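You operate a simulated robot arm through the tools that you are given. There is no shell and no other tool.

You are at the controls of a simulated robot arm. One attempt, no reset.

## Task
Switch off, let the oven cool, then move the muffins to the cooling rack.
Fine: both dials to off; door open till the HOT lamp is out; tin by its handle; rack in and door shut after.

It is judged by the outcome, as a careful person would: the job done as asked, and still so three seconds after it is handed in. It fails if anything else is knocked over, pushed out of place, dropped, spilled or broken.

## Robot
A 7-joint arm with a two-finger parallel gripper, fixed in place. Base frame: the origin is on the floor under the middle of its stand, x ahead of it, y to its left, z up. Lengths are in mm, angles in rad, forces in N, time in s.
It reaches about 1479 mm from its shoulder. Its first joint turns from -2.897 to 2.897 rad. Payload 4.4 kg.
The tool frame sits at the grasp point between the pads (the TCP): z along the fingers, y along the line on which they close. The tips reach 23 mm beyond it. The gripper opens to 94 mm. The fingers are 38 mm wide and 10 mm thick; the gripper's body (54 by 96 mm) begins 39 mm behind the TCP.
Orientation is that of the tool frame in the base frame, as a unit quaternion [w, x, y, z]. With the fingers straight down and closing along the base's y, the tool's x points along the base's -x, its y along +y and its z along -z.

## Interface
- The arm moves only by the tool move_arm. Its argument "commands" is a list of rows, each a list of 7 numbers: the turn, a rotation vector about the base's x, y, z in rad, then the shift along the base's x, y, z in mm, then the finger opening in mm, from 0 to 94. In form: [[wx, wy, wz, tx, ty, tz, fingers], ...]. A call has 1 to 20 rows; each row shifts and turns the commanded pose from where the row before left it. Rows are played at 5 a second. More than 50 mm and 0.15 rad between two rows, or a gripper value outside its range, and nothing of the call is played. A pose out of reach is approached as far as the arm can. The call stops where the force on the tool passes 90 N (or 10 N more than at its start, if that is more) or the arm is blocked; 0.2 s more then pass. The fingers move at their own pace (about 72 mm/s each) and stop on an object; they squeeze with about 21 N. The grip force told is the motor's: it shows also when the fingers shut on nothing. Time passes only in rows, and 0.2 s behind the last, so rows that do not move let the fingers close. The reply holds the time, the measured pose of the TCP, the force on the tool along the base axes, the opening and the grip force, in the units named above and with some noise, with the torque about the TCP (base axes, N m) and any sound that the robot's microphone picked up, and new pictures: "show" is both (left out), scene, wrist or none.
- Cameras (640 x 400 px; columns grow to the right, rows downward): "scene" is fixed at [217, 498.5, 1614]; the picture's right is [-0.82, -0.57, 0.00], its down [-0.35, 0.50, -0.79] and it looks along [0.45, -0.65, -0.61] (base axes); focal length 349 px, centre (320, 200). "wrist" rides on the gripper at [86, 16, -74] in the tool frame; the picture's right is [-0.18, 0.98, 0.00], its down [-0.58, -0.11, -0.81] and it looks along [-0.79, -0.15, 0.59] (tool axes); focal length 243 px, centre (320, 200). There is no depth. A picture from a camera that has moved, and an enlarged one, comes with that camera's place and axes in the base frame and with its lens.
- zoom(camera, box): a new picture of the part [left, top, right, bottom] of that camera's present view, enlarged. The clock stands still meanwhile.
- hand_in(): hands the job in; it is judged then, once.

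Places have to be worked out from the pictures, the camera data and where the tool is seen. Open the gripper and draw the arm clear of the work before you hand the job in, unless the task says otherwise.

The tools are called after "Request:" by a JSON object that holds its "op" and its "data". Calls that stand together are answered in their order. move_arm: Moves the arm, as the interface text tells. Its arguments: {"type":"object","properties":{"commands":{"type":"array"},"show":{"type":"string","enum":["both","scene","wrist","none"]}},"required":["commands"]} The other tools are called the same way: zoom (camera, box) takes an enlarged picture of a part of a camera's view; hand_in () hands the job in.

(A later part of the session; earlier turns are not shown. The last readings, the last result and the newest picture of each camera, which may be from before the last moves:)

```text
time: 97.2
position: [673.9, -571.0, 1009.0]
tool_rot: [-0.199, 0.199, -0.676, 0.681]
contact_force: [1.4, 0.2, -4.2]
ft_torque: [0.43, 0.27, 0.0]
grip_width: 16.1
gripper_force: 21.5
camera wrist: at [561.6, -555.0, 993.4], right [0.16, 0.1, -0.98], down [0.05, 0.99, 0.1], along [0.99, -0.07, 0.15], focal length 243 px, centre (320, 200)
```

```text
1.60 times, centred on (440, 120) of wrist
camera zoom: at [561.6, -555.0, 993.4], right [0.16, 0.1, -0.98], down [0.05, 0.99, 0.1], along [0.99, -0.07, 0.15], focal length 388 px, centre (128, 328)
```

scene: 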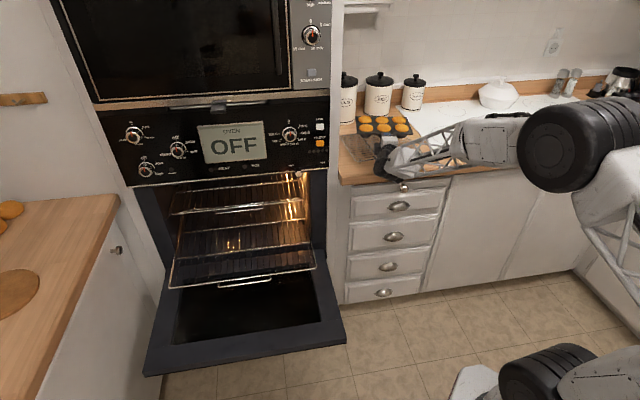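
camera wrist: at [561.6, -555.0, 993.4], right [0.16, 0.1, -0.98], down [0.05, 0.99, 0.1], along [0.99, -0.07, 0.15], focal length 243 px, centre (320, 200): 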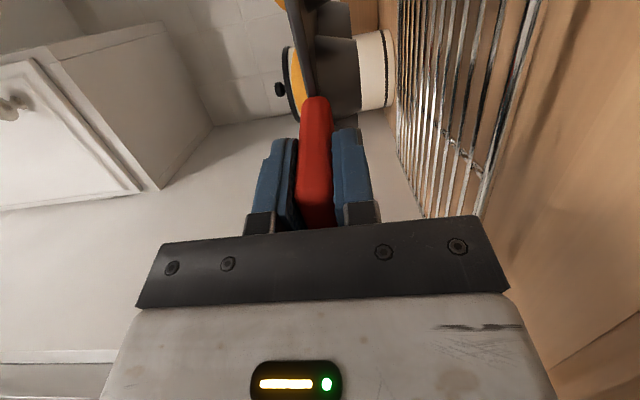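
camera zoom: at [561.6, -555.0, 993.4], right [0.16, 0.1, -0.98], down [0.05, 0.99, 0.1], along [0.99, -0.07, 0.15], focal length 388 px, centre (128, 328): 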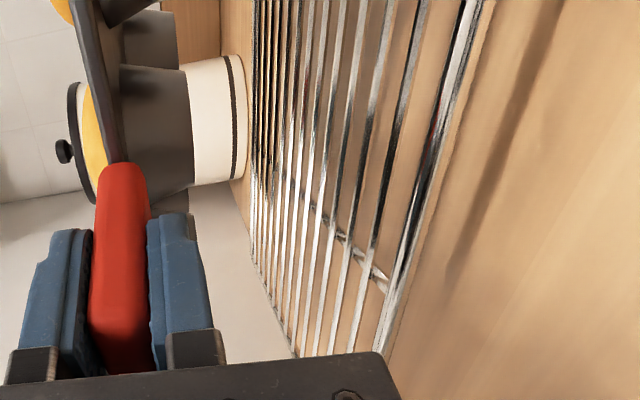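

The tin sits about 11 mm too far back relative to the rack. I'll shift it forward and lower to just above contact.

Request:
{"op": "move_arm", "data": {"commands": [[0, 0, 0, -4, 4, 0, 4], [0, 0, 0, -3.8, 3.8, -5, 4], [0, 0, 0, 0, 0, -8, 4], [0, 0, 0, 0, 0, -8, 4], [0, 0, 0, 0, 0, -6, 4], [0, 0, 0, 0, 0, -4, 4], [0, 0, 0, 0, 0, 0, 4]], "show": "both"}}

Request:
{"op": "zoom", "data": {"camera": "scene", "box": [330, 90, 450, 180]}}

Request:
{"op": "zoom", "data": {"camera": "wrist", "box": [240, 0, 640, 240]}}

```text
time: 98.8
position: [664.8, -563.0, 979.2]
tool_rot: [-0.199, 0.199, -0.678, 0.679]
contact_force: [-0.3, -0.5, -4.4]
ft_torque: [0.41, 0.28, -0.03]
grip_width: 16.0
gripper_force: 21.1
camera wrist: at [553.9, -547.8, 962.7], right [0.16, 0.1, -0.98], down [0.05, 0.99, 0.1], along [0.99, -0.07, 0.15], focal length 243 px, centre (320, 200)
```

scene: 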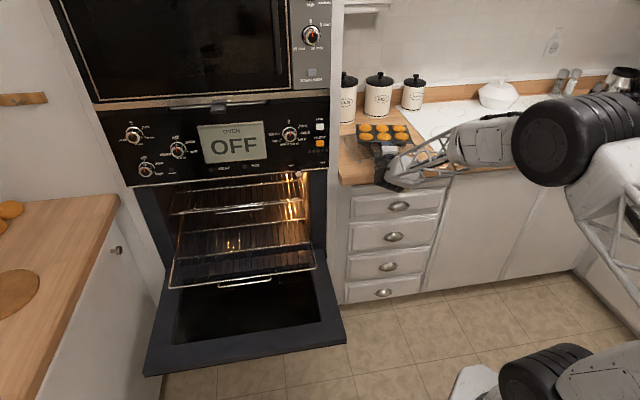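
wrist: 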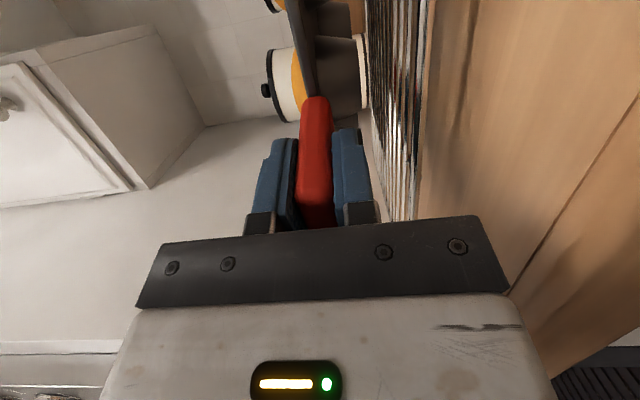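

```text
4.44 times, centred on (390, 135) of scene
camera zoom: at [217.0, 498.5, 1614.0], right [-0.82, -0.57, 0.0], down [-0.35, 0.5, -0.79], along [0.45, -0.65, -0.61], focal length 1552 px, centre (9, 489)
```

zoom: 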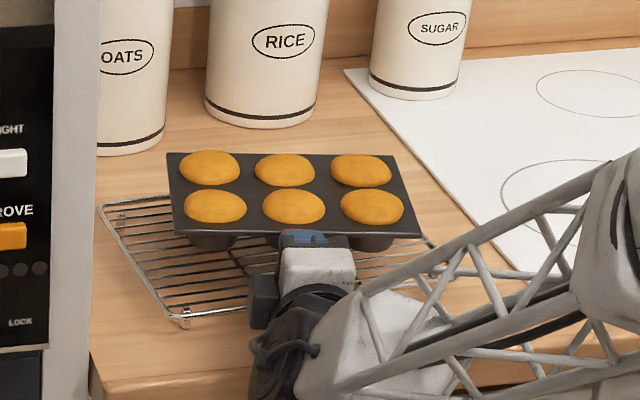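

```text
1.60 times, centred on (440, 120) of wrist
camera zoom: at [553.9, -547.8, 962.7], right [0.16, 0.1, -0.98], down [0.05, 0.99, 0.1], along [0.99, -0.07, 0.15], focal length 388 px, centre (128, 328)
```

zoom: 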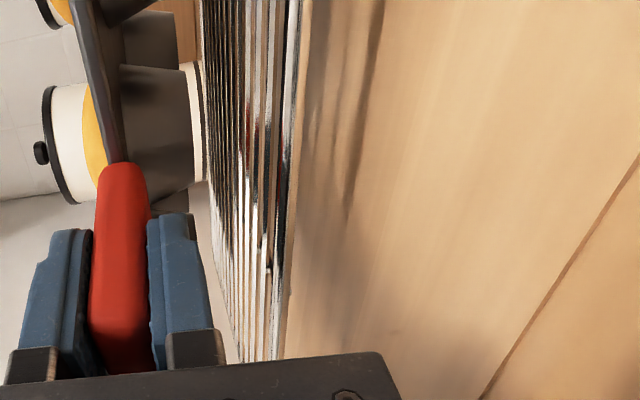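

About 8 mm above the rack and still level. Relative to the rack, the tin should go roughly 10 mm left and 7 mm forward, so I'll yaw it 4° toward the rack's alignment, make that shift, and re-check.

Request:
{"op": "move_arm", "data": {"commands": [[0, 0, 0.035, -1.4, 3.5, 0, 4], [0, 0, 0.035, -1.4, 3.5, 0, 4], [0, 0, 0, 0, 0, 0, 4]], "show": "both"}}

Request:
{"op": "zoom", "data": {"camera": "scene", "box": [330, 90, 450, 180]}}

```text
time: 99.6
position: [663.2, -556.5, 979.8]
tool_rot: [-0.224, 0.222, -0.669, 0.673]
contact_force: [0.2, 0.5, -4.6]
ft_torque: [0.42, 0.3, -0.03]
grip_width: 16.1
gripper_force: 21.4
camera wrist: at [550.2, -548.7, 963.0], right [0.15, 0.11, -0.98], down [-0.02, 0.99, 0.1], along [0.99, 0.0, 0.15], focal length 243 px, centre (320, 200)
```

scene: 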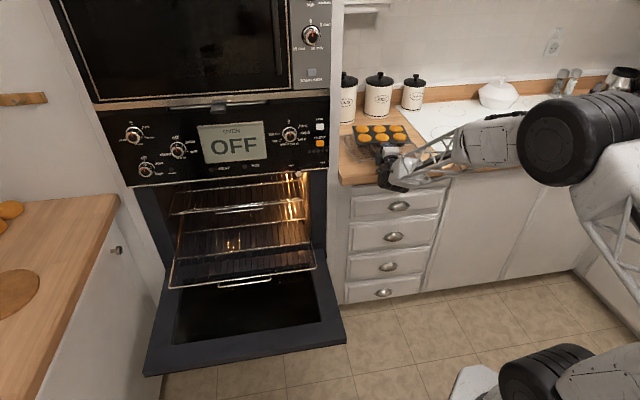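
wrist: 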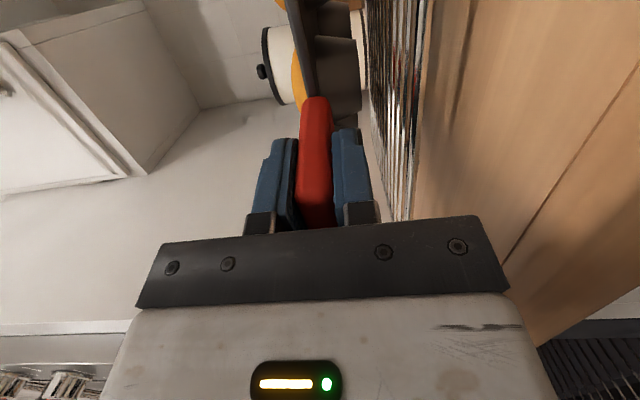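

```text
4.44 times, centred on (390, 135) of scene
camera zoom: at [217.0, 498.5, 1614.0], right [-0.82, -0.57, 0.0], down [-0.35, 0.5, -0.79], along [0.45, -0.65, -0.61], focal length 1552 px, centre (9, 489)
```

zoom: 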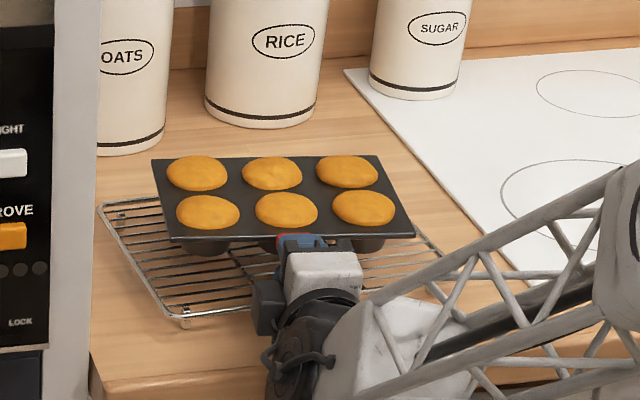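

The tin's footprint is now entirely within the rack. I'll lower in small steps until the rack takes the weight.

Request:
{"op": "move_arm", "data": {"commands": [[0, 0, 0, 0, 0, -3, 4], [0, 0, 0, 0, 0, -3, 4], [0, 0, 0, 0, 0, -2, 4], [0, 0, 0, 0, 0, 0, 4]], "show": "wrist"}}

Request:
{"op": "zoom", "data": {"camera": "wrist", "box": [240, 0, 480, 200]}}

```text
time: 100.6
position: [664.1, -556.0, 971.2]
tool_rot: [-0.223, 0.222, -0.669, 0.673]
contact_force: [-0.2, -0.3, -4.9]
ft_torque: [0.43, 0.29, 0.0]
grip_width: 16.0
gripper_force: 20.8
camera wrist: at [550.7, -548.2, 954.7], right [0.15, 0.11, -0.98], down [-0.02, 0.99, 0.1], along [0.99, 0.0, 0.15], focal length 243 px, centre (320, 200)
```

wrist: 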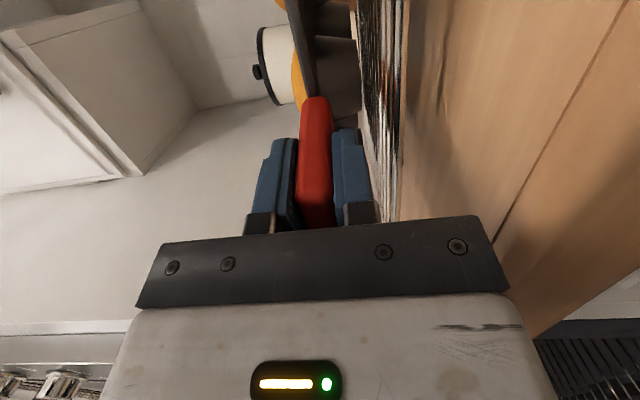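

```text
2.00 times, centred on (360, 100) of wrist
camera zoom: at [550.7, -548.2, 954.7], right [0.15, 0.11, -0.98], down [-0.02, 0.99, 0.1], along [0.99, 0.0, 0.15], focal length 485 px, centre (240, 400)
```

zoom: 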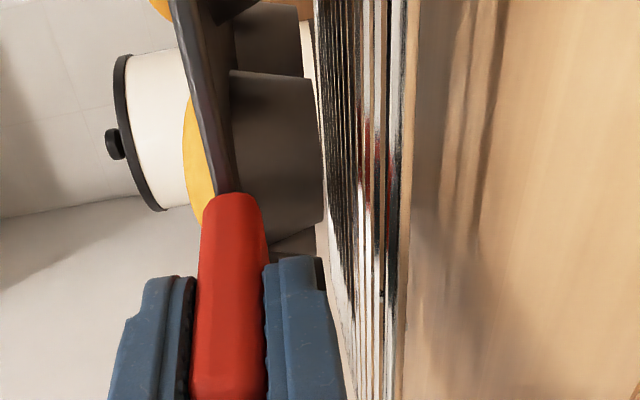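

No contact yet at z≈971. Continuing in 2 mm steps.

Request:
{"op": "move_arm", "data": {"commands": [[0, 0, 0, 0, 0, -2, 4], [0, 0, 0, 0, 0, -2, 4], [0, 0, 0, 0, 0, 0, 4]], "show": "none"}}

Request:
{"op": "move_arm", "data": {"commands": [[0, 0, 0, 0, 0, -1.5, 4], [0, 0, 0, 0, 0, 0, 4]], "show": "wrist"}}

Request:
{"op": "zoom", "data": {"camera": "wrist", "box": [240, 0, 480, 200]}}

```text
time: 101.4
position: [663.5, -555.5, 966.8]
tool_rot: [-0.224, 0.222, -0.669, 0.673]
contact_force: [0.8, -0.3, -4.4]
ft_torque: [0.44, 0.3, -0.01]
grip_width: 15.9
gripper_force: 21.2
```

```text
time: 102.0
position: [662.9, -556.3, 966.4]
tool_rot: [-0.223, 0.222, -0.669, 0.673]
contact_force: [-0.3, 0.2, -3.7]
ft_torque: [0.44, 0.28, 0.0]
grip_width: 15.8
gripper_force: 21.0
camera wrist: at [550.7, -548.4, 949.2], right [0.15, 0.11, -0.98], down [-0.02, 0.99, 0.1], along [0.99, 0.0, 0.15], focal length 243 px, centre (320, 200)
```

wrist: 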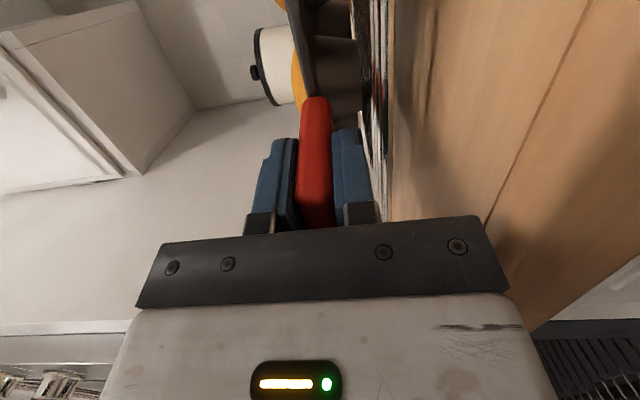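

```text
2.00 times, centred on (360, 100) of wrist
camera zoom: at [550.7, -548.4, 949.2], right [0.15, 0.11, -0.98], down [-0.02, 0.99, 0.1], along [0.99, 0.0, 0.15], focal length 485 px, centre (240, 400)
```

zoom: 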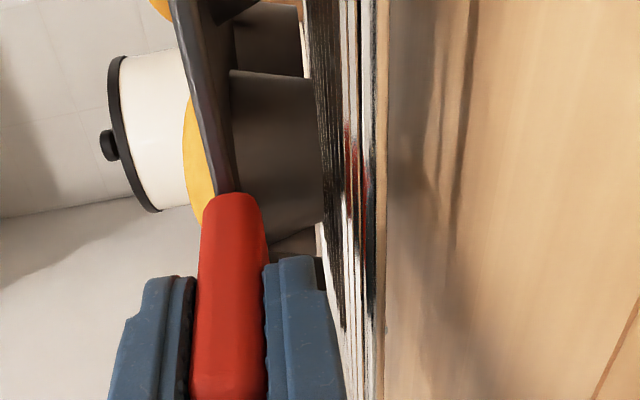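

Load is starting to ease (-3.7 N), so I'll go on in 1.5 mm steps.

Request:
{"op": "move_arm", "data": {"commands": [[0, 0, 0, 0, 0, -1.5, 4], [0, 0, 0, 0, 0, 0, 4]], "show": "none"}}

Request:
{"op": "move_arm", "data": {"commands": [[0, 0, 0, 0, 0, -1.5, 4], [0, 0, 0, 0, 0, 0, 4]], "show": "wrist"}}

Request:
{"op": "zoom", "data": {"camera": "wrist", "box": [240, 0, 480, 200]}}

```text
time: 102.6
position: [664.2, -554.7, 963.1]
tool_rot: [-0.223, 0.222, -0.67, 0.673]
contact_force: [-0.3, 0.0, -3.3]
ft_torque: [0.41, 0.33, -0.01]
grip_width: 15.7
gripper_force: 21.2
```

```text
time: 103.2
position: [663.3, -555.4, 962.0]
tool_rot: [-0.223, 0.222, -0.669, 0.673]
contact_force: [0.2, -0.3, -3.7]
ft_torque: [0.4, 0.31, 0.04]
grip_width: 15.9
gripper_force: 21.5
camera wrist: at [550.3, -548.4, 945.6], right [0.15, 0.11, -0.98], down [-0.02, 0.99, 0.11], along [0.99, 0.0, 0.15], focal length 243 px, centre (320, 200)
```

wrist: 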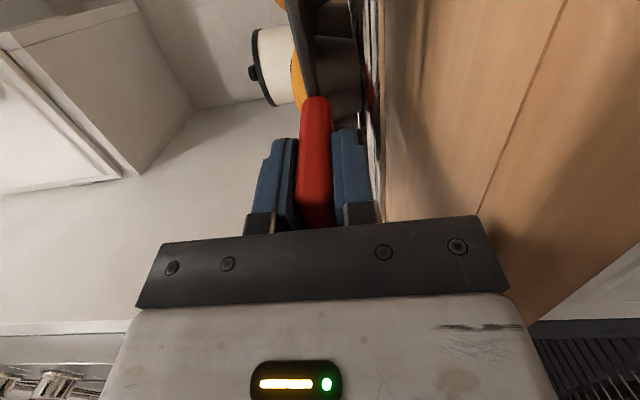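

```text
2.00 times, centred on (360, 100) of wrist
camera zoom: at [550.3, -548.4, 945.6], right [0.15, 0.11, -0.98], down [-0.02, 0.99, 0.11], along [0.99, 0.0, 0.15], focal length 485 px, centre (240, 400)
```

zoom: 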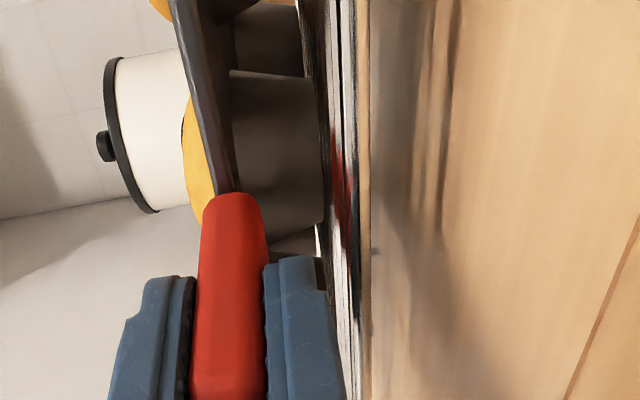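

Cup bottoms look about 4-5 mm above the wires, and my gripper body's front is at n≈824, ahead of the counter edge (≈831). Continuing down in small steps.

Request:
{"op": "move_arm", "data": {"commands": [[0, 0, 0, 0, 0, -1.5, 4], [0, 0, 0, 0, 0, -1, 4], [0, 0, 0, 0, 0, 0, 4]], "show": "none"}}

Request:
{"op": "move_arm", "data": {"commands": [[0, 0, 0, 0, 0, -1.5, 4], [0, 0, 0, 0, 0, 0, 4]], "show": "wrist"}}

Request:
{"op": "zoom", "data": {"camera": "wrist", "box": [240, 0, 480, 200]}}

Request:
{"op": "zoom", "data": {"camera": "scene", "box": [330, 90, 450, 180]}}

```text
time: 104.0
position: [663.5, -556.1, 958.9]
tool_rot: [-0.223, 0.223, -0.67, 0.672]
contact_force: [0.2, -0.1, -3.6]
ft_torque: [0.38, 0.3, -0.01]
grip_width: 16.2
gripper_force: 20.4
```

```text
time: 104.6
position: [663.4, -555.5, 959.6]
tool_rot: [-0.223, 0.222, -0.669, 0.674]
contact_force: [-3.8, 0.2, 10.8]
ft_torque: [-0.17, 0.01, -0.16]
grip_width: 16.1
gripper_force: 20.6
camera wrist: at [550.6, -548.7, 942.9], right [0.15, 0.1, -0.98], down [-0.02, 0.99, 0.1], along [0.99, 0.0, 0.15], focal length 243 px, centre (320, 200)
```

wrist: 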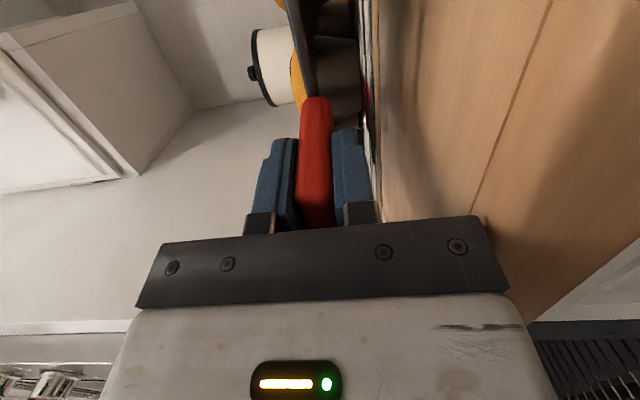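

```text
2.00 times, centred on (360, 100) of wrist
camera zoom: at [550.6, -548.7, 942.9], right [0.15, 0.1, -0.98], down [-0.02, 0.99, 0.1], along [0.99, 0.0, 0.15], focal length 485 px, centre (240, 400)
```

zoom: 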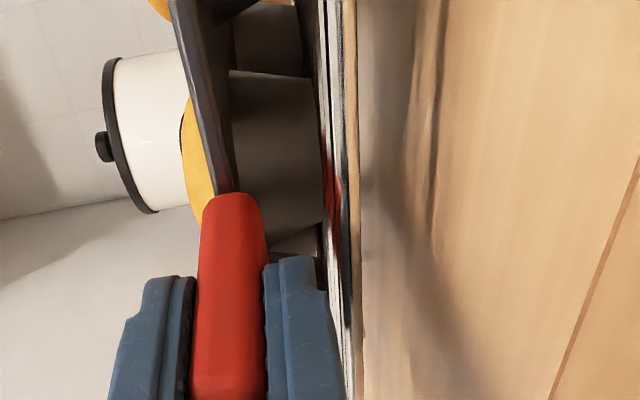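

```text
4.44 times, centred on (390, 135) of scene
camera zoom: at [217.0, 498.5, 1614.0], right [-0.82, -0.57, 0.0], down [-0.35, 0.5, -0.79], along [0.45, -0.65, -0.61], focal length 1552 px, centre (9, 489)
```

zoom: 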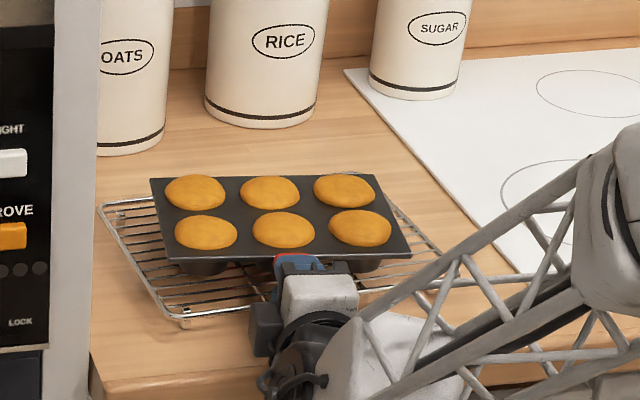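

The rack has taken the load (+11 N). I'll ease up 0.7 mm and open the fingers gently.

Request:
{"op": "move_arm", "data": {"commands": [[0, 0, 0, 0, 0, 0, 4], [0, 0, 0, 0, 0, 0.7, 4], [0, 0, 0, 0, 0, 0, 18], [0, 0, 0, 0, 0, 0, 22], [0, 0, 0, 0, 0, 0, 26], [0, 0, 0, 0, 0, 0, 26]], "show": "both"}}

Request:
{"op": "zoom", "data": {"camera": "wrist", "box": [240, 0, 480, 200]}}

Request:
{"op": "zoom", "data": {"camera": "scene", "box": [330, 90, 450, 180]}}

```text
time: 106.0
position: [663.1, -555.6, 959.1]
tool_rot: [-0.224, 0.222, -0.669, 0.673]
contact_force: [0.7, -0.1, -0.2]
ft_torque: [-0.02, -0.01, 0.01]
grip_width: 25.8
gripper_force: 0.0
camera wrist: at [550.4, -548.3, 942.2], right [0.15, 0.11, -0.98], down [-0.02, 0.99, 0.1], along [0.99, 0.0, 0.15], focal length 243 px, centre (320, 200)
```

scene: 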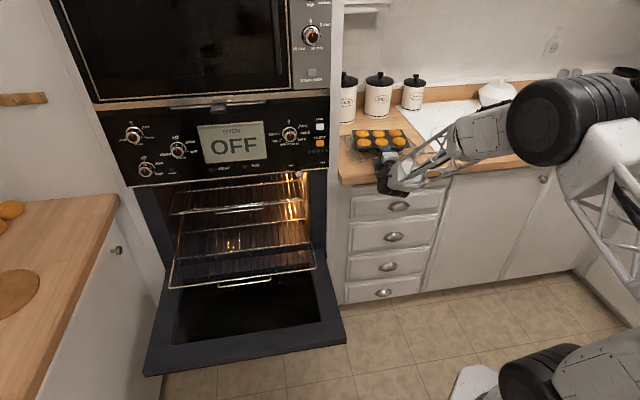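
wrist: 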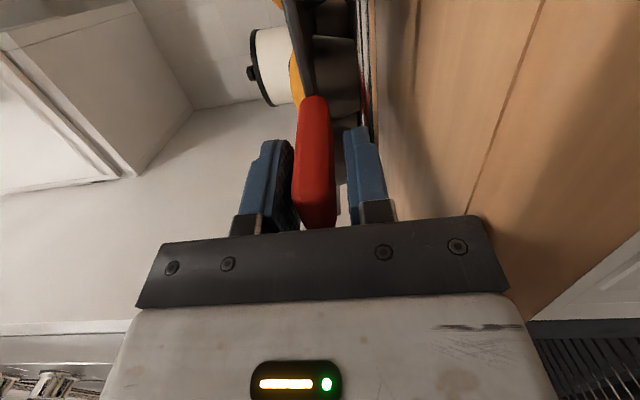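

```text
2.00 times, centred on (360, 100) of wrist
camera zoom: at [550.4, -548.3, 942.2], right [0.15, 0.11, -0.98], down [-0.02, 0.99, 0.1], along [0.99, 0.0, 0.15], focal length 485 px, centre (240, 400)
```

zoom: 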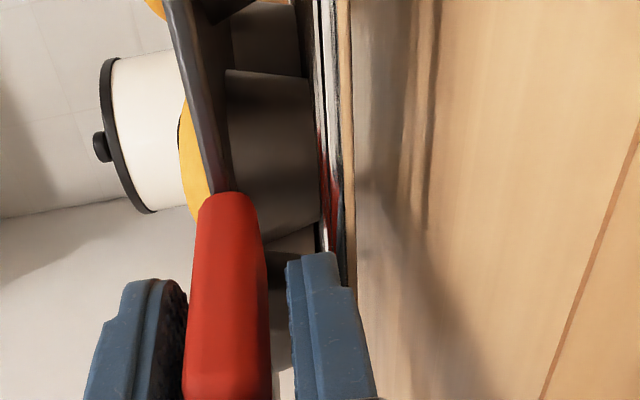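

```text
4.44 times, centred on (390, 135) of scene
camera zoom: at [217.0, 498.5, 1614.0], right [-0.82, -0.57, 0.0], down [-0.35, 0.5, -0.79], along [0.45, -0.65, -0.61], focal length 1552 px, centre (9, 489)
```

zoom: 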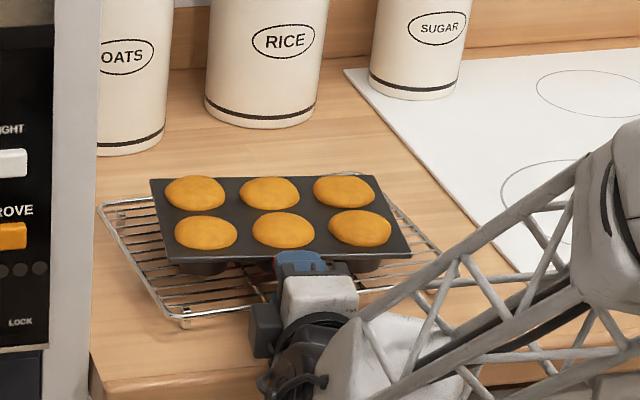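

The tin is resting on the rack, released, with all six muffins in place. I'll withdraw straight back along the handle.

Request:
{"op": "move_arm", "data": {"commands": [[0, 0, 0, -6, 8, 0, 26], [0, 0, 0, -10.5, 14, 0, 26], [0, 0, 0, -12, 16, 0, 26], [0, 0, 0, -13.5, 18, 0, 26], [0, 0, 0, -13.5, 18, 0, 26]], "show": "both"}}

Request:
{"op": "zoom", "data": {"camera": "scene", "box": [330, 90, 450, 180]}}

```text
time: 107.2
position: [607.2, -482.3, 959.6]
tool_rot: [-0.223, 0.222, -0.67, 0.672]
contact_force: [-0.2, -0.2, 0.0]
ft_torque: [0.01, 0.0, -0.01]
grip_width: 26.2
gripper_force: 0.0
camera wrist: at [494.5, -474.4, 942.6], right [0.15, 0.11, -0.98], down [-0.02, 0.99, 0.1], along [0.99, 0.0, 0.15], focal length 243 px, centre (320, 200)
```

scene: 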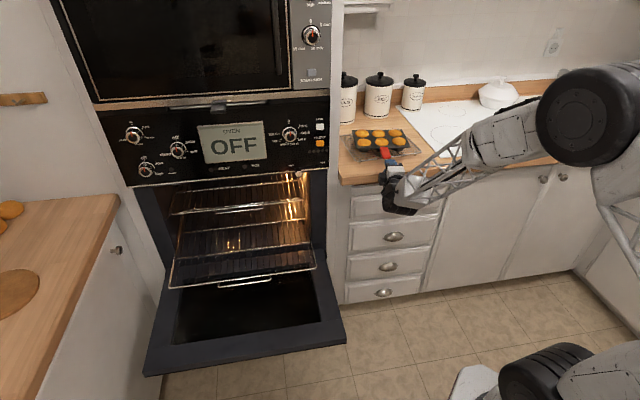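
wrist: 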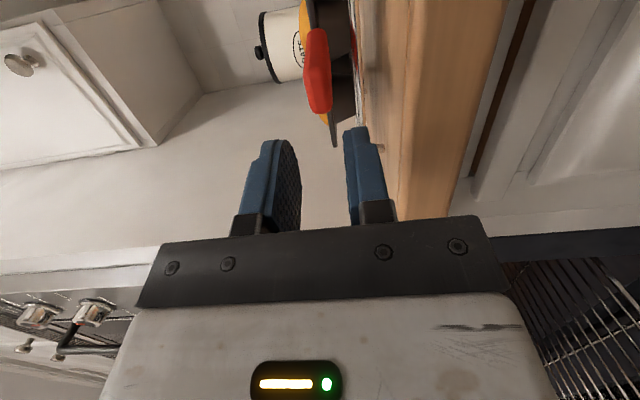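

```text
4.44 times, centred on (390, 135) of scene
camera zoom: at [217.0, 498.5, 1614.0], right [-0.82, -0.57, 0.0], down [-0.35, 0.5, -0.79], along [0.45, -0.65, -0.61], focal length 1552 px, centre (9, 489)
```

zoom: 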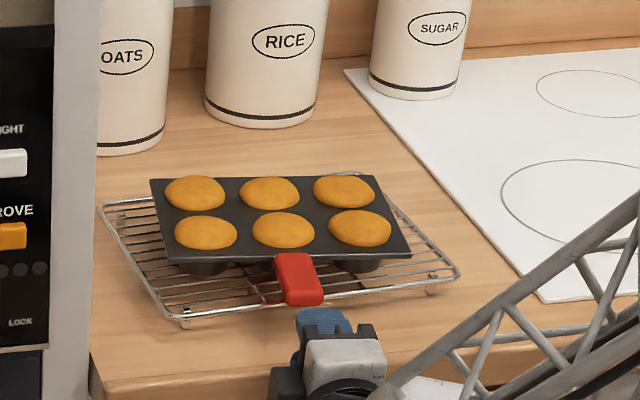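

The tin is nicely on the cooling rack. Next is pushing the oven rack back in. I'll back away from the counter and travel left in front of the oven, squaring the yaw again.

Request:
{"op": "move_arm", "data": {"commands": [[0, 0, 0, -12.7, 24, 4, 26], [0, 0, 0, -12.7, 24, 4, 26], [0, 0, 0, -12.7, 24, 4, 26], [0, 0, 0, -12.7, 24, 4, 26], [0, 0, 0, -12.7, 24, 4, 26], [0, 0, 0.016, 15.1, 27.6, -8.9, 26], [0, 0, 0.016, 15.1, 27.6, -8.9, 26], [0, 0, 0.016, 15.1, 27.6, -8.9, 26], [0, 0, 0.016, 15.1, 27.6, -8.9, 26], [0, 0, 0.016, 15.1, 27.6, -8.9, 26], [0, 0, 0.016, 15.1, 27.6, -8.9, 26], [0, 0, 0.016, 15.1, 27.6, -8.9, 26], [0, 0, 0.016, 15.1, 27.6, -8.9, 26], [0, 0, 0.015, 15.1, 27.6, -8.9, 26]], "show": "both"}}

```text
time: 110.2
position: [680.3, -113.3, 898.5]
tool_rot: [-0.27, 0.269, -0.652, 0.656]
contact_force: [-0.5, -0.6, 0.8]
ft_torque: [0.0, -0.01, -0.01]
grip_width: 25.8
gripper_force: 0.1
camera wrist: at [567.8, -122.2, 882.6], right [0.13, 0.13, -0.98], down [-0.16, 0.98, 0.1], along [0.98, 0.14, 0.15], focal length 243 px, centre (320, 200)
```

scene: 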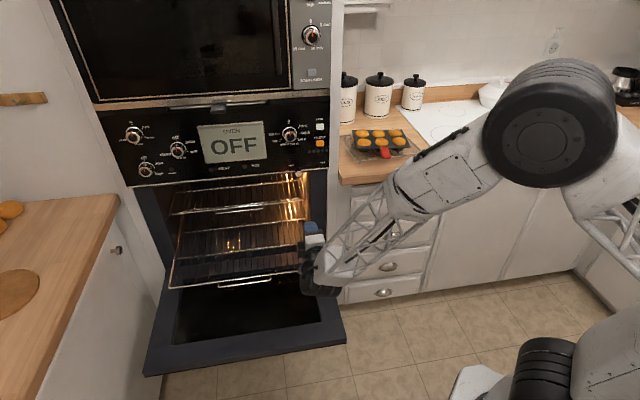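
wrist: 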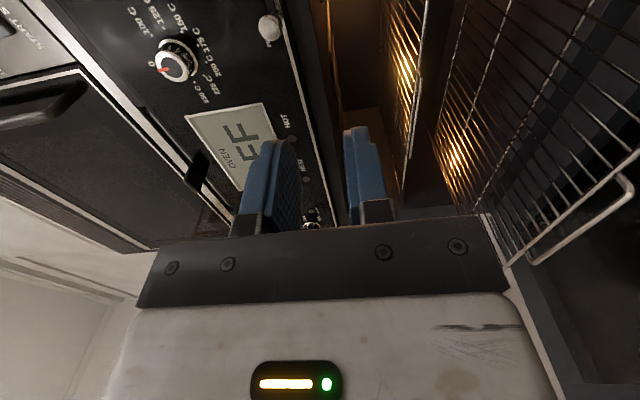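

Now down and left to in front of the extended rack's loop.

Request:
{"op": "move_arm", "data": {"commands": [[0, 0, 0, 8, 26, -20, 26], [0, 0, 0, 17, 22.6, -31, 26], [0, 0, 0, 17, 22.6, -33, 26], [0, 0, 0, 17, 22.6, -33, 26], [0, 0, 0, 17, 22.6, -33, 26], [0, 0, 0, 17, 22.6, -33, 26], [0, 0, 0, 17, 22.6, -33, 26], [0, 0, 0, 17, 22.6, -33, 26], [0, 0, 0, 8, 6, -18, 26], [0, 0, 0, 0, 0, 0, 26]], "show": "both"}}

Request:
{"op": "zoom", "data": {"camera": "wrist", "box": [200, 0, 480, 220]}}

Request:
{"op": "zoom", "data": {"camera": "scene", "box": [140, 200, 340, 325]}}

```text
time: 112.4
position: [815.6, 76.4, 632.6]
tool_rot: [-0.272, 0.27, -0.651, 0.655]
contact_force: [0.7, -0.7, -0.6]
ft_torque: [0.02, 0.01, 0.0]
grip_width: 26.2
gripper_force: 0.1
camera wrist: at [702.4, 67.6, 615.9], right [0.13, 0.13, -0.98], down [-0.16, 0.98, 0.1], along [0.98, 0.14, 0.15], focal length 243 px, centre (320, 200)
```

scene: 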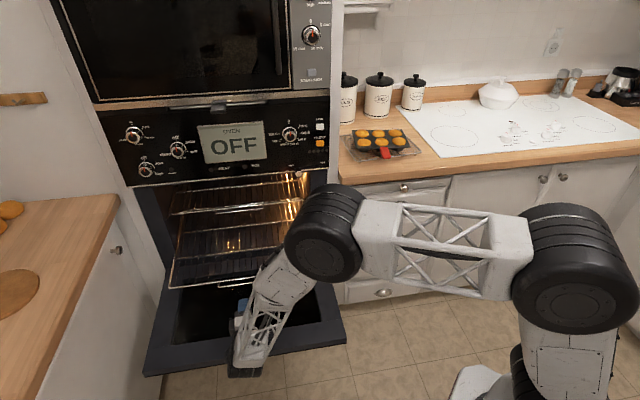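
wrist: 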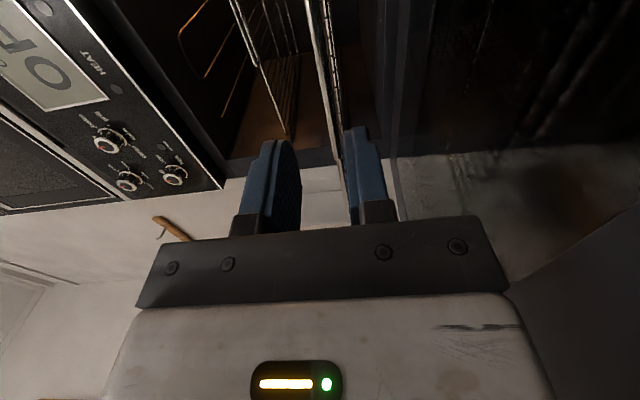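

```text
1.82 times, centred on (340, 110) of wrist
camera zoom: at [702.4, 67.6, 615.9], right [0.13, 0.13, -0.98], down [-0.16, 0.98, 0.1], along [0.98, 0.14, 0.15], focal length 441 px, centre (284, 364)
```

zoom: 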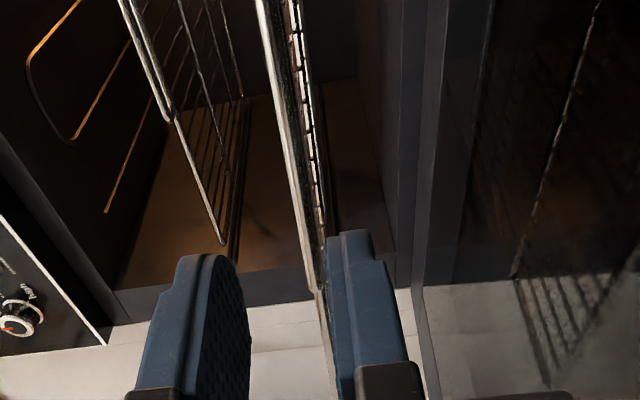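

```text
3.20 times, centred on (240, 262) of scene
camera zoom: at [217.0, 498.5, 1614.0], right [-0.82, -0.57, 0.0], down [-0.35, 0.5, -0.79], along [0.45, -0.65, -0.61], focal length 1117 px, centre (576, 0)
```

zoom: 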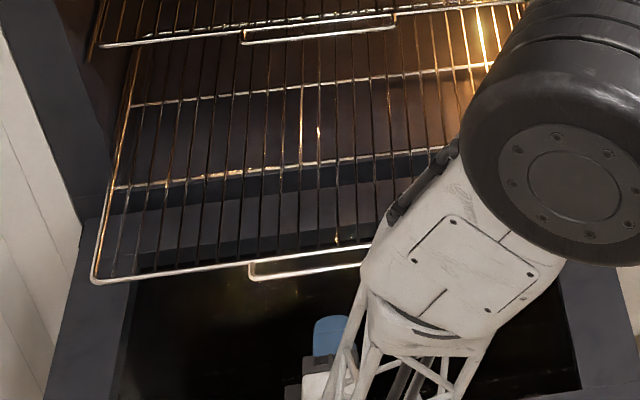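

The loop wire is at z≈631, n≈628, level with the fingers. I'll advance and grip it as before.

Request:
{"op": "move_arm", "data": {"commands": [[0, 0, 0, 23, -23, -0.6, 26], [0, 0, 0, 23, -23, -0.6, 26], [0, 0, 0, 16, -16, 0, 26], [0, 0, 0, 7, -7, 0, 26], [0, 0, 0, 0, 0, 0, 14], [0, 0, 0, 0, 0, 0, 2], [0, 0, 0, 0, 0, 0, 0], [0, 0, 0, 0, 0, 0, 0]], "show": "both"}}

Request:
{"op": "zoom", "data": {"camera": "wrist", "box": [200, 0, 480, 220]}}

```text
time: 114.2
position: [884.0, 7.9, 630.1]
tool_rot: [-0.271, 0.27, -0.652, 0.655]
contact_force: [-2.3, -4.6, 6.5]
ft_torque: [-0.04, -0.01, -0.12]
grip_width: 7.6
gripper_force: 44.7
camera wrist: at [771.1, -1.3, 614.4], right [0.13, 0.13, -0.98], down [-0.16, 0.98, 0.1], along [0.98, 0.14, 0.15], focal length 243 px, centre (320, 200)
```

scene: 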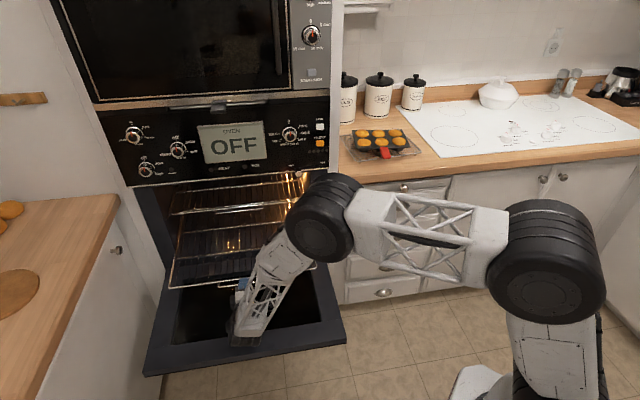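
wrist: 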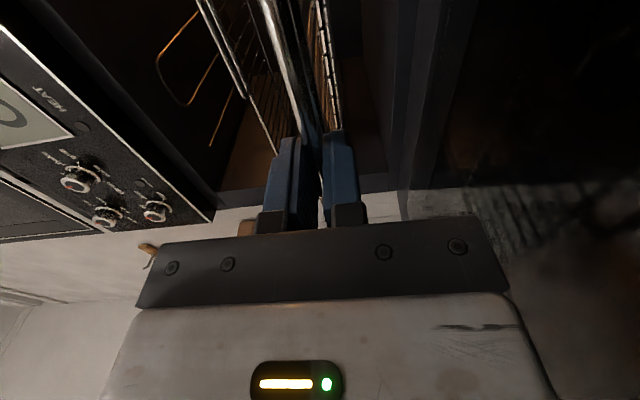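

```text
1.82 times, centred on (340, 110) of wrist
camera zoom: at [771.1, -1.3, 614.4], right [0.13, 0.13, -0.98], down [-0.16, 0.98, 0.1], along [0.98, 0.14, 0.15], focal length 441 px, centre (284, 364)
```

zoom: 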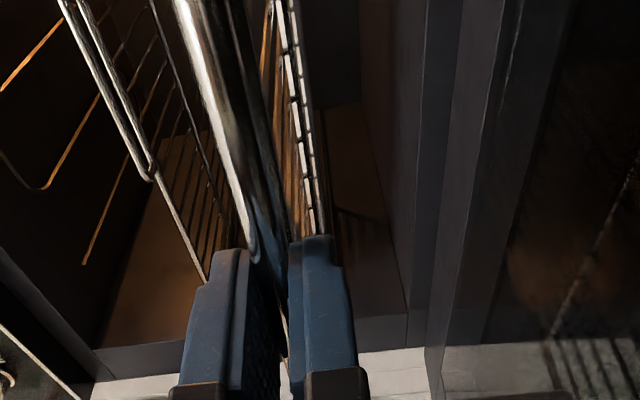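

The loop is gripped again. Pushing the rack in: first 140 mm.

Request:
{"op": "move_arm", "data": {"commands": [[0, 0, 0, 7, -7, 0, 0], [0, 0, 0, 10, -10, 0, 0], [0, 0, 0, 10, -10, 0, 0], [0, 0, 0, 10, -10, 0, 0], [0, 0, 0, 10, -10, 0, 0], [0, 0, 0, 10, -10, 0, 0], [0, 0, 0, 10, -10, 0, 0], [0, 0, 0, 10, -10, 0, 0], [0, 0, 0, 10, -10, 0, 0], [0, 0, 0, 10, -10, 0, 0]], "show": "scene"}}

```text
time: 116.4
position: [980.7, -89.1, 631.3]
tool_rot: [-0.27, 0.269, -0.653, 0.655]
contact_force: [-10.4, -8.6, 6.9]
ft_torque: [0.04, -0.12, -1.08]
grip_width: 7.9
gripper_force: 45.2
```

scene: 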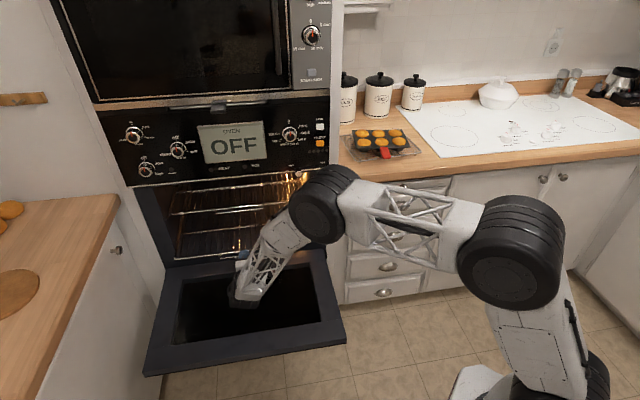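

The rack slides in smoothly. Another 108 mm, then I'll seat it gently.

Request:
{"op": "move_arm", "data": {"commands": [[0, 0, 0, 9, -9, 0, 0], [0, 0, 0, 10, -10, 0, 0], [0, 0, 0, 10, -10, 0, 0], [0, 0, 0, 10, -10, 0, 0], [0, 0, 0, 10, -10, 0, 0], [0, 0, 0, 10, -10, 0, 0], [0, 0, 0, 9, -9, 0, 0], [0, 0, 0, 6, -6, 0, 0], [0, 0, 0, 3, -3, 0, 0], [0, 0, 0, 2, -2, 0, 0]], "show": "both"}}

Request:
{"op": "zoom", "data": {"camera": "scene", "box": [140, 165, 340, 285]}}

```text
time: 118.6
position: [1058.9, -168.5, 631.3]
tool_rot: [-0.27, 0.27, -0.652, 0.655]
contact_force: [-18.6, 2.5, 8.3]
ft_torque: [0.01, -0.13, -0.94]
grip_width: 7.4
gripper_force: 45.3
camera wrist: at [946.6, -176.8, 614.5], right [0.13, 0.13, -0.98], down [-0.16, 0.98, 0.1], along [0.98, 0.14, 0.15], focal length 243 px, centre (320, 200)
```

scene: 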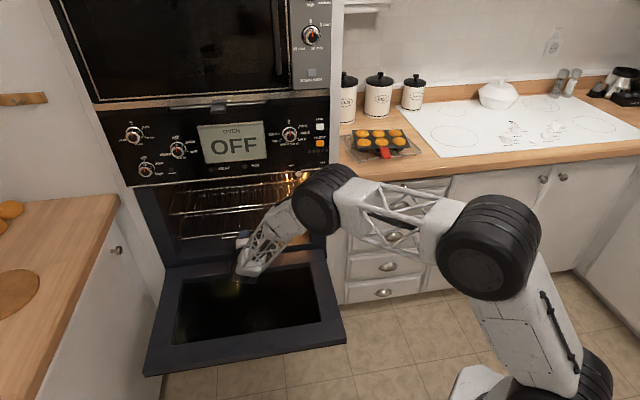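
wrist: 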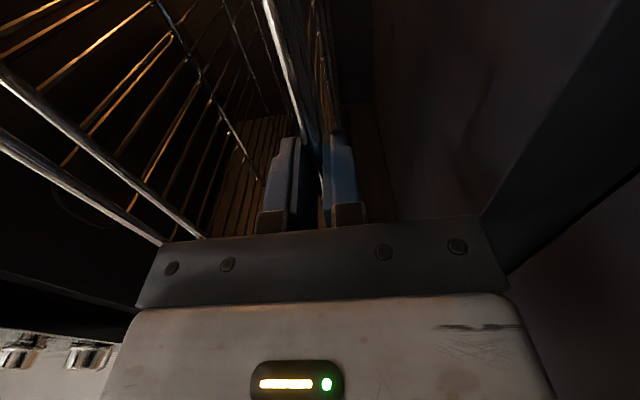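

```text
3.20 times, centred on (240, 225) of scene
camera zoom: at [217.0, 498.5, 1614.0], right [-0.82, -0.57, 0.0], down [-0.35, 0.5, -0.79], along [0.45, -0.65, -0.61], focal length 1117 px, centre (576, 120)
```

zoom: 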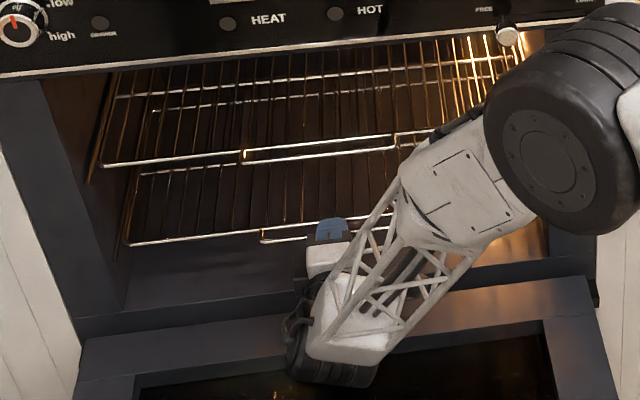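

The rack's front corner is back at its original pixel. One last gentle push to confirm it's seated against its stop.

Request:
{"op": "move_arm", "data": {"commands": [[0, 0, 0, 1.5, -1.5, 0, 0], [0, 0, 0, 1.5, -1.5, 0, 0], [0, 0, 0, 0, 0, 0, 0]], "show": "none"}}

```text
time: 119.4
position: [1062.9, -170.7, 631.2]
tool_rot: [-0.272, 0.27, -0.652, 0.654]
contact_force: [-15.1, 27.2, 3.4]
ft_torque: [0.05, -0.08, 0.08]
grip_width: 7.9
gripper_force: 45.0
```

It's seated (30 N push-back at n≈872). I'll release the loop and back out of the oven.

Request:
{"op": "move_arm", "data": {"commands": [[0, 0, 0, -1, 1, 0, 0], [0, 0, 0, 0, 0, 0, 14], [0, 0, 0, 0, 0, 0, 26], [0, 0, 0, 0, 0, 0, 26], [0, 0, 0, -10, 10, 0, 26], [0, 0, 0, -20, 20, 0, 26], [0, 0, 0, -28, 28, 0, 26], [0, 0, 0, -30, 30, 10, 26], [0, 0, 0, -30, 30, 20, 26]], "show": "both"}}

Request:
{"op": "zoom", "data": {"camera": "scene", "box": [140, 165, 340, 285]}}

```text
time: 121.4
position: [943.9, -52.3, 663.0]
tool_rot: [-0.27, 0.268, -0.652, 0.656]
contact_force: [-0.5, 0.6, 0.1]
ft_torque: [-0.04, -0.01, 0.02]
grip_width: 26.1
gripper_force: 0.1
camera wrist: at [831.3, -60.9, 645.8], right [0.13, 0.13, -0.98], down [-0.16, 0.98, 0.1], along [0.98, 0.14, 0.15], focal length 243 px, centre (320, 200)
```

scene: 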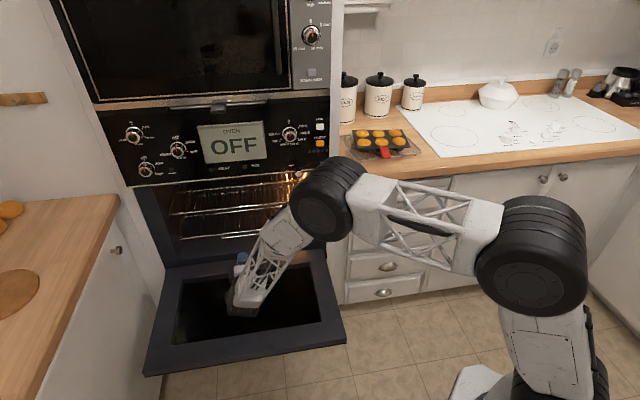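
wrist: 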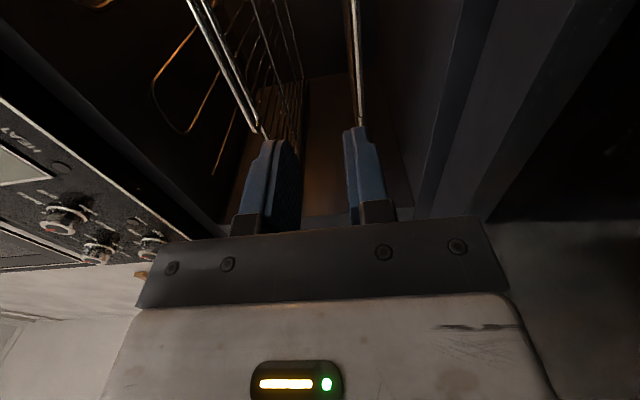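

```text
3.20 times, centred on (240, 225) of scene
camera zoom: at [217.0, 498.5, 1614.0], right [-0.82, -0.57, 0.0], down [-0.35, 0.5, -0.79], along [0.45, -0.65, -0.61], focal length 1117 px, centre (576, 120)
```

zoom: 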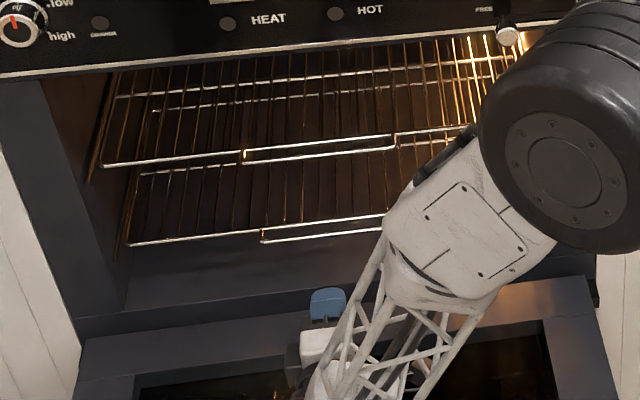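

The rack is fully in. Now the door. I'll close it by pressing closed fingers under the handle bar from the outer edge and rotating with the door, so the load sits on rigid closed fingers. First I'll back out over the door and drop in front of its edge.

Request:
{"op": "move_arm", "data": {"commands": [[0, 0, 0, -24, 24, 0, 20], [0, 0, 0, -30, 30, 0, 10], [0, 0, 0, -30, 30, 0, 0], [0, 0, 0, -30, 30, 0, 0], [0, 0, 0, -30, 30, 0, 0], [0, 0, 0, -30, 30, 0, 0], [0, 0, 0, -30, 30, 0, 0], [0, 0, 0, -30, 30, 0, 0], [0, 0, 0, -30, 30, 0, 0], [0, 0, 0, -14, 14, -20, 0], [0, 0, 0, 0, 0, -43, 0], [0, 0, 0, 0, 0, -43, 0], [0, 0, 0, 0, 0, -43, 0], [0, 0, 0, 0, 0, -43, 0], [0, 0, 0, 0, 0, -21, 0], [0, 0, 0, 0, 0, 0, 0]], "show": "both"}}

Request:
{"op": "zoom", "data": {"camera": "wrist", "box": [160, 0, 480, 220]}}

```text
time: 124.8
position: [665.8, 222.8, 448.0]
tool_rot: [-0.271, 0.27, -0.651, 0.655]
contact_force: [0.6, -1.1, 0.2]
ft_torque: [-0.01, -0.05, 0.01]
grip_width: 0.1
gripper_force: 20.8
camera wrist: at [552.5, 215.4, 431.5], right [0.13, 0.13, -0.98], down [-0.16, 0.98, 0.1], along [0.98, 0.14, 0.15], focal length 243 px, centre (320, 200)
```

scene: 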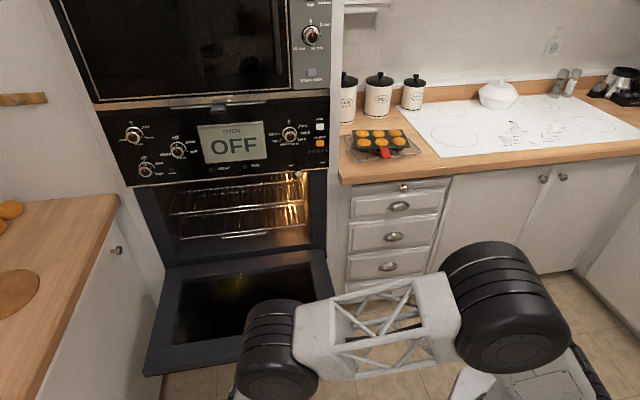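
wrist: 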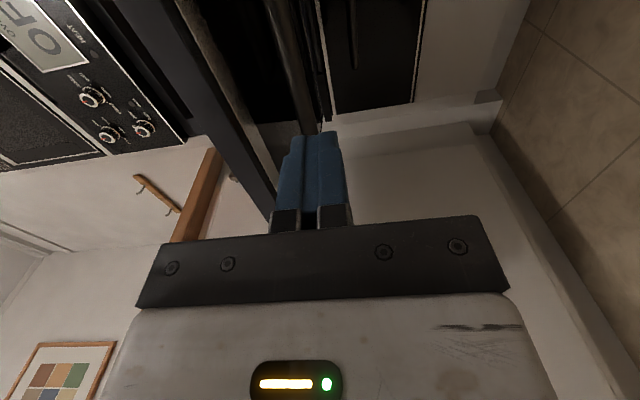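

```text
1.82 times, centred on (320, 110) of wrist
camera zoom: at [552.5, 215.4, 431.5], right [0.13, 0.13, -0.98], down [-0.16, 0.98, 0.1], along [0.98, 0.14, 0.15], focal length 441 px, centre (320, 364)
```

zoom: 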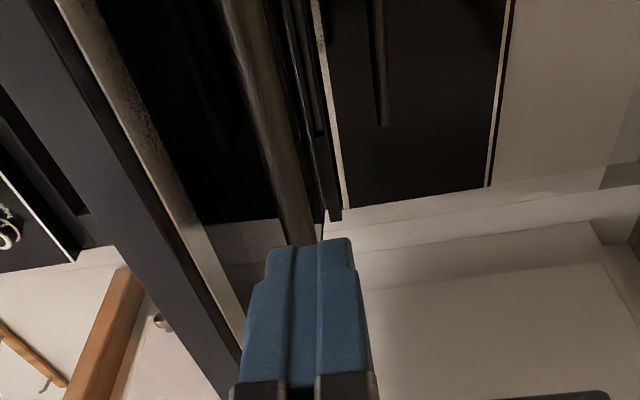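

The bar is at n≈446, z≈476; my closed fingers' top surface will pass 9 mm below it and the body 25 mm below the door. Sliding in under the bar.

Request:
{"op": "move_arm", "data": {"commands": [[0, 0, 0, 23, -23, 0, 0], [0, 0, 0, 24, -24, 0, 0], [0, 0, 0, 24, -24, 0, 0], [0, 0, 0, 22, -22, 0, 0], [0, 0, 0, 0, 0, 0, 0]], "show": "both"}}

Request:
{"op": "zoom", "data": {"camera": "wrist", "box": [160, 0, 480, 220]}}

```text
time: 126.0
position: [757.7, 132.2, 448.3]
tool_rot: [-0.271, 0.269, -0.651, 0.656]
contact_force: [-0.9, 0.0, 0.4]
ft_torque: [0.01, 0.01, 0.04]
grip_width: 0.0
gripper_force: 21.2
camera wrist: at [645.7, 123.9, 431.5], right [0.13, 0.13, -0.98], down [-0.16, 0.98, 0.1], along [0.98, 0.14, 0.15], focal length 243 px, centre (320, 200)
```

scene: 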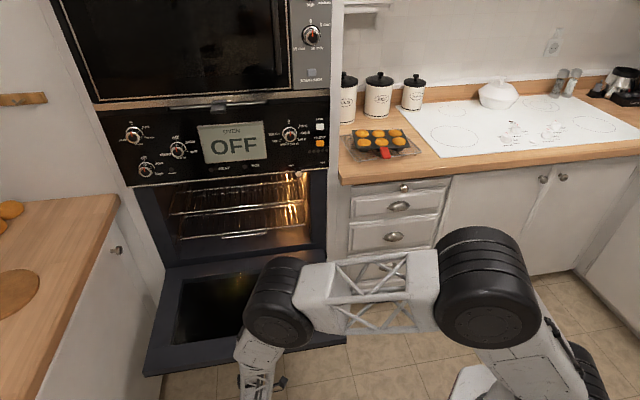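
wrist: 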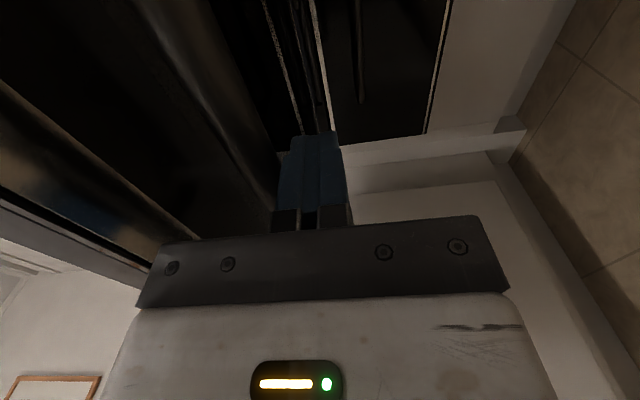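

```text
1.82 times, centred on (320, 110) of wrist
camera zoom: at [645.7, 123.9, 431.5], right [0.13, 0.13, -0.98], down [-0.16, 0.98, 0.1], along [0.98, 0.14, 0.15], focal length 441 px, centre (320, 364)
```

zoom: 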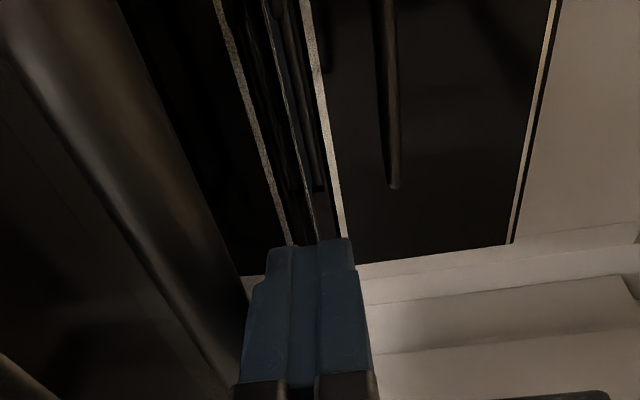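

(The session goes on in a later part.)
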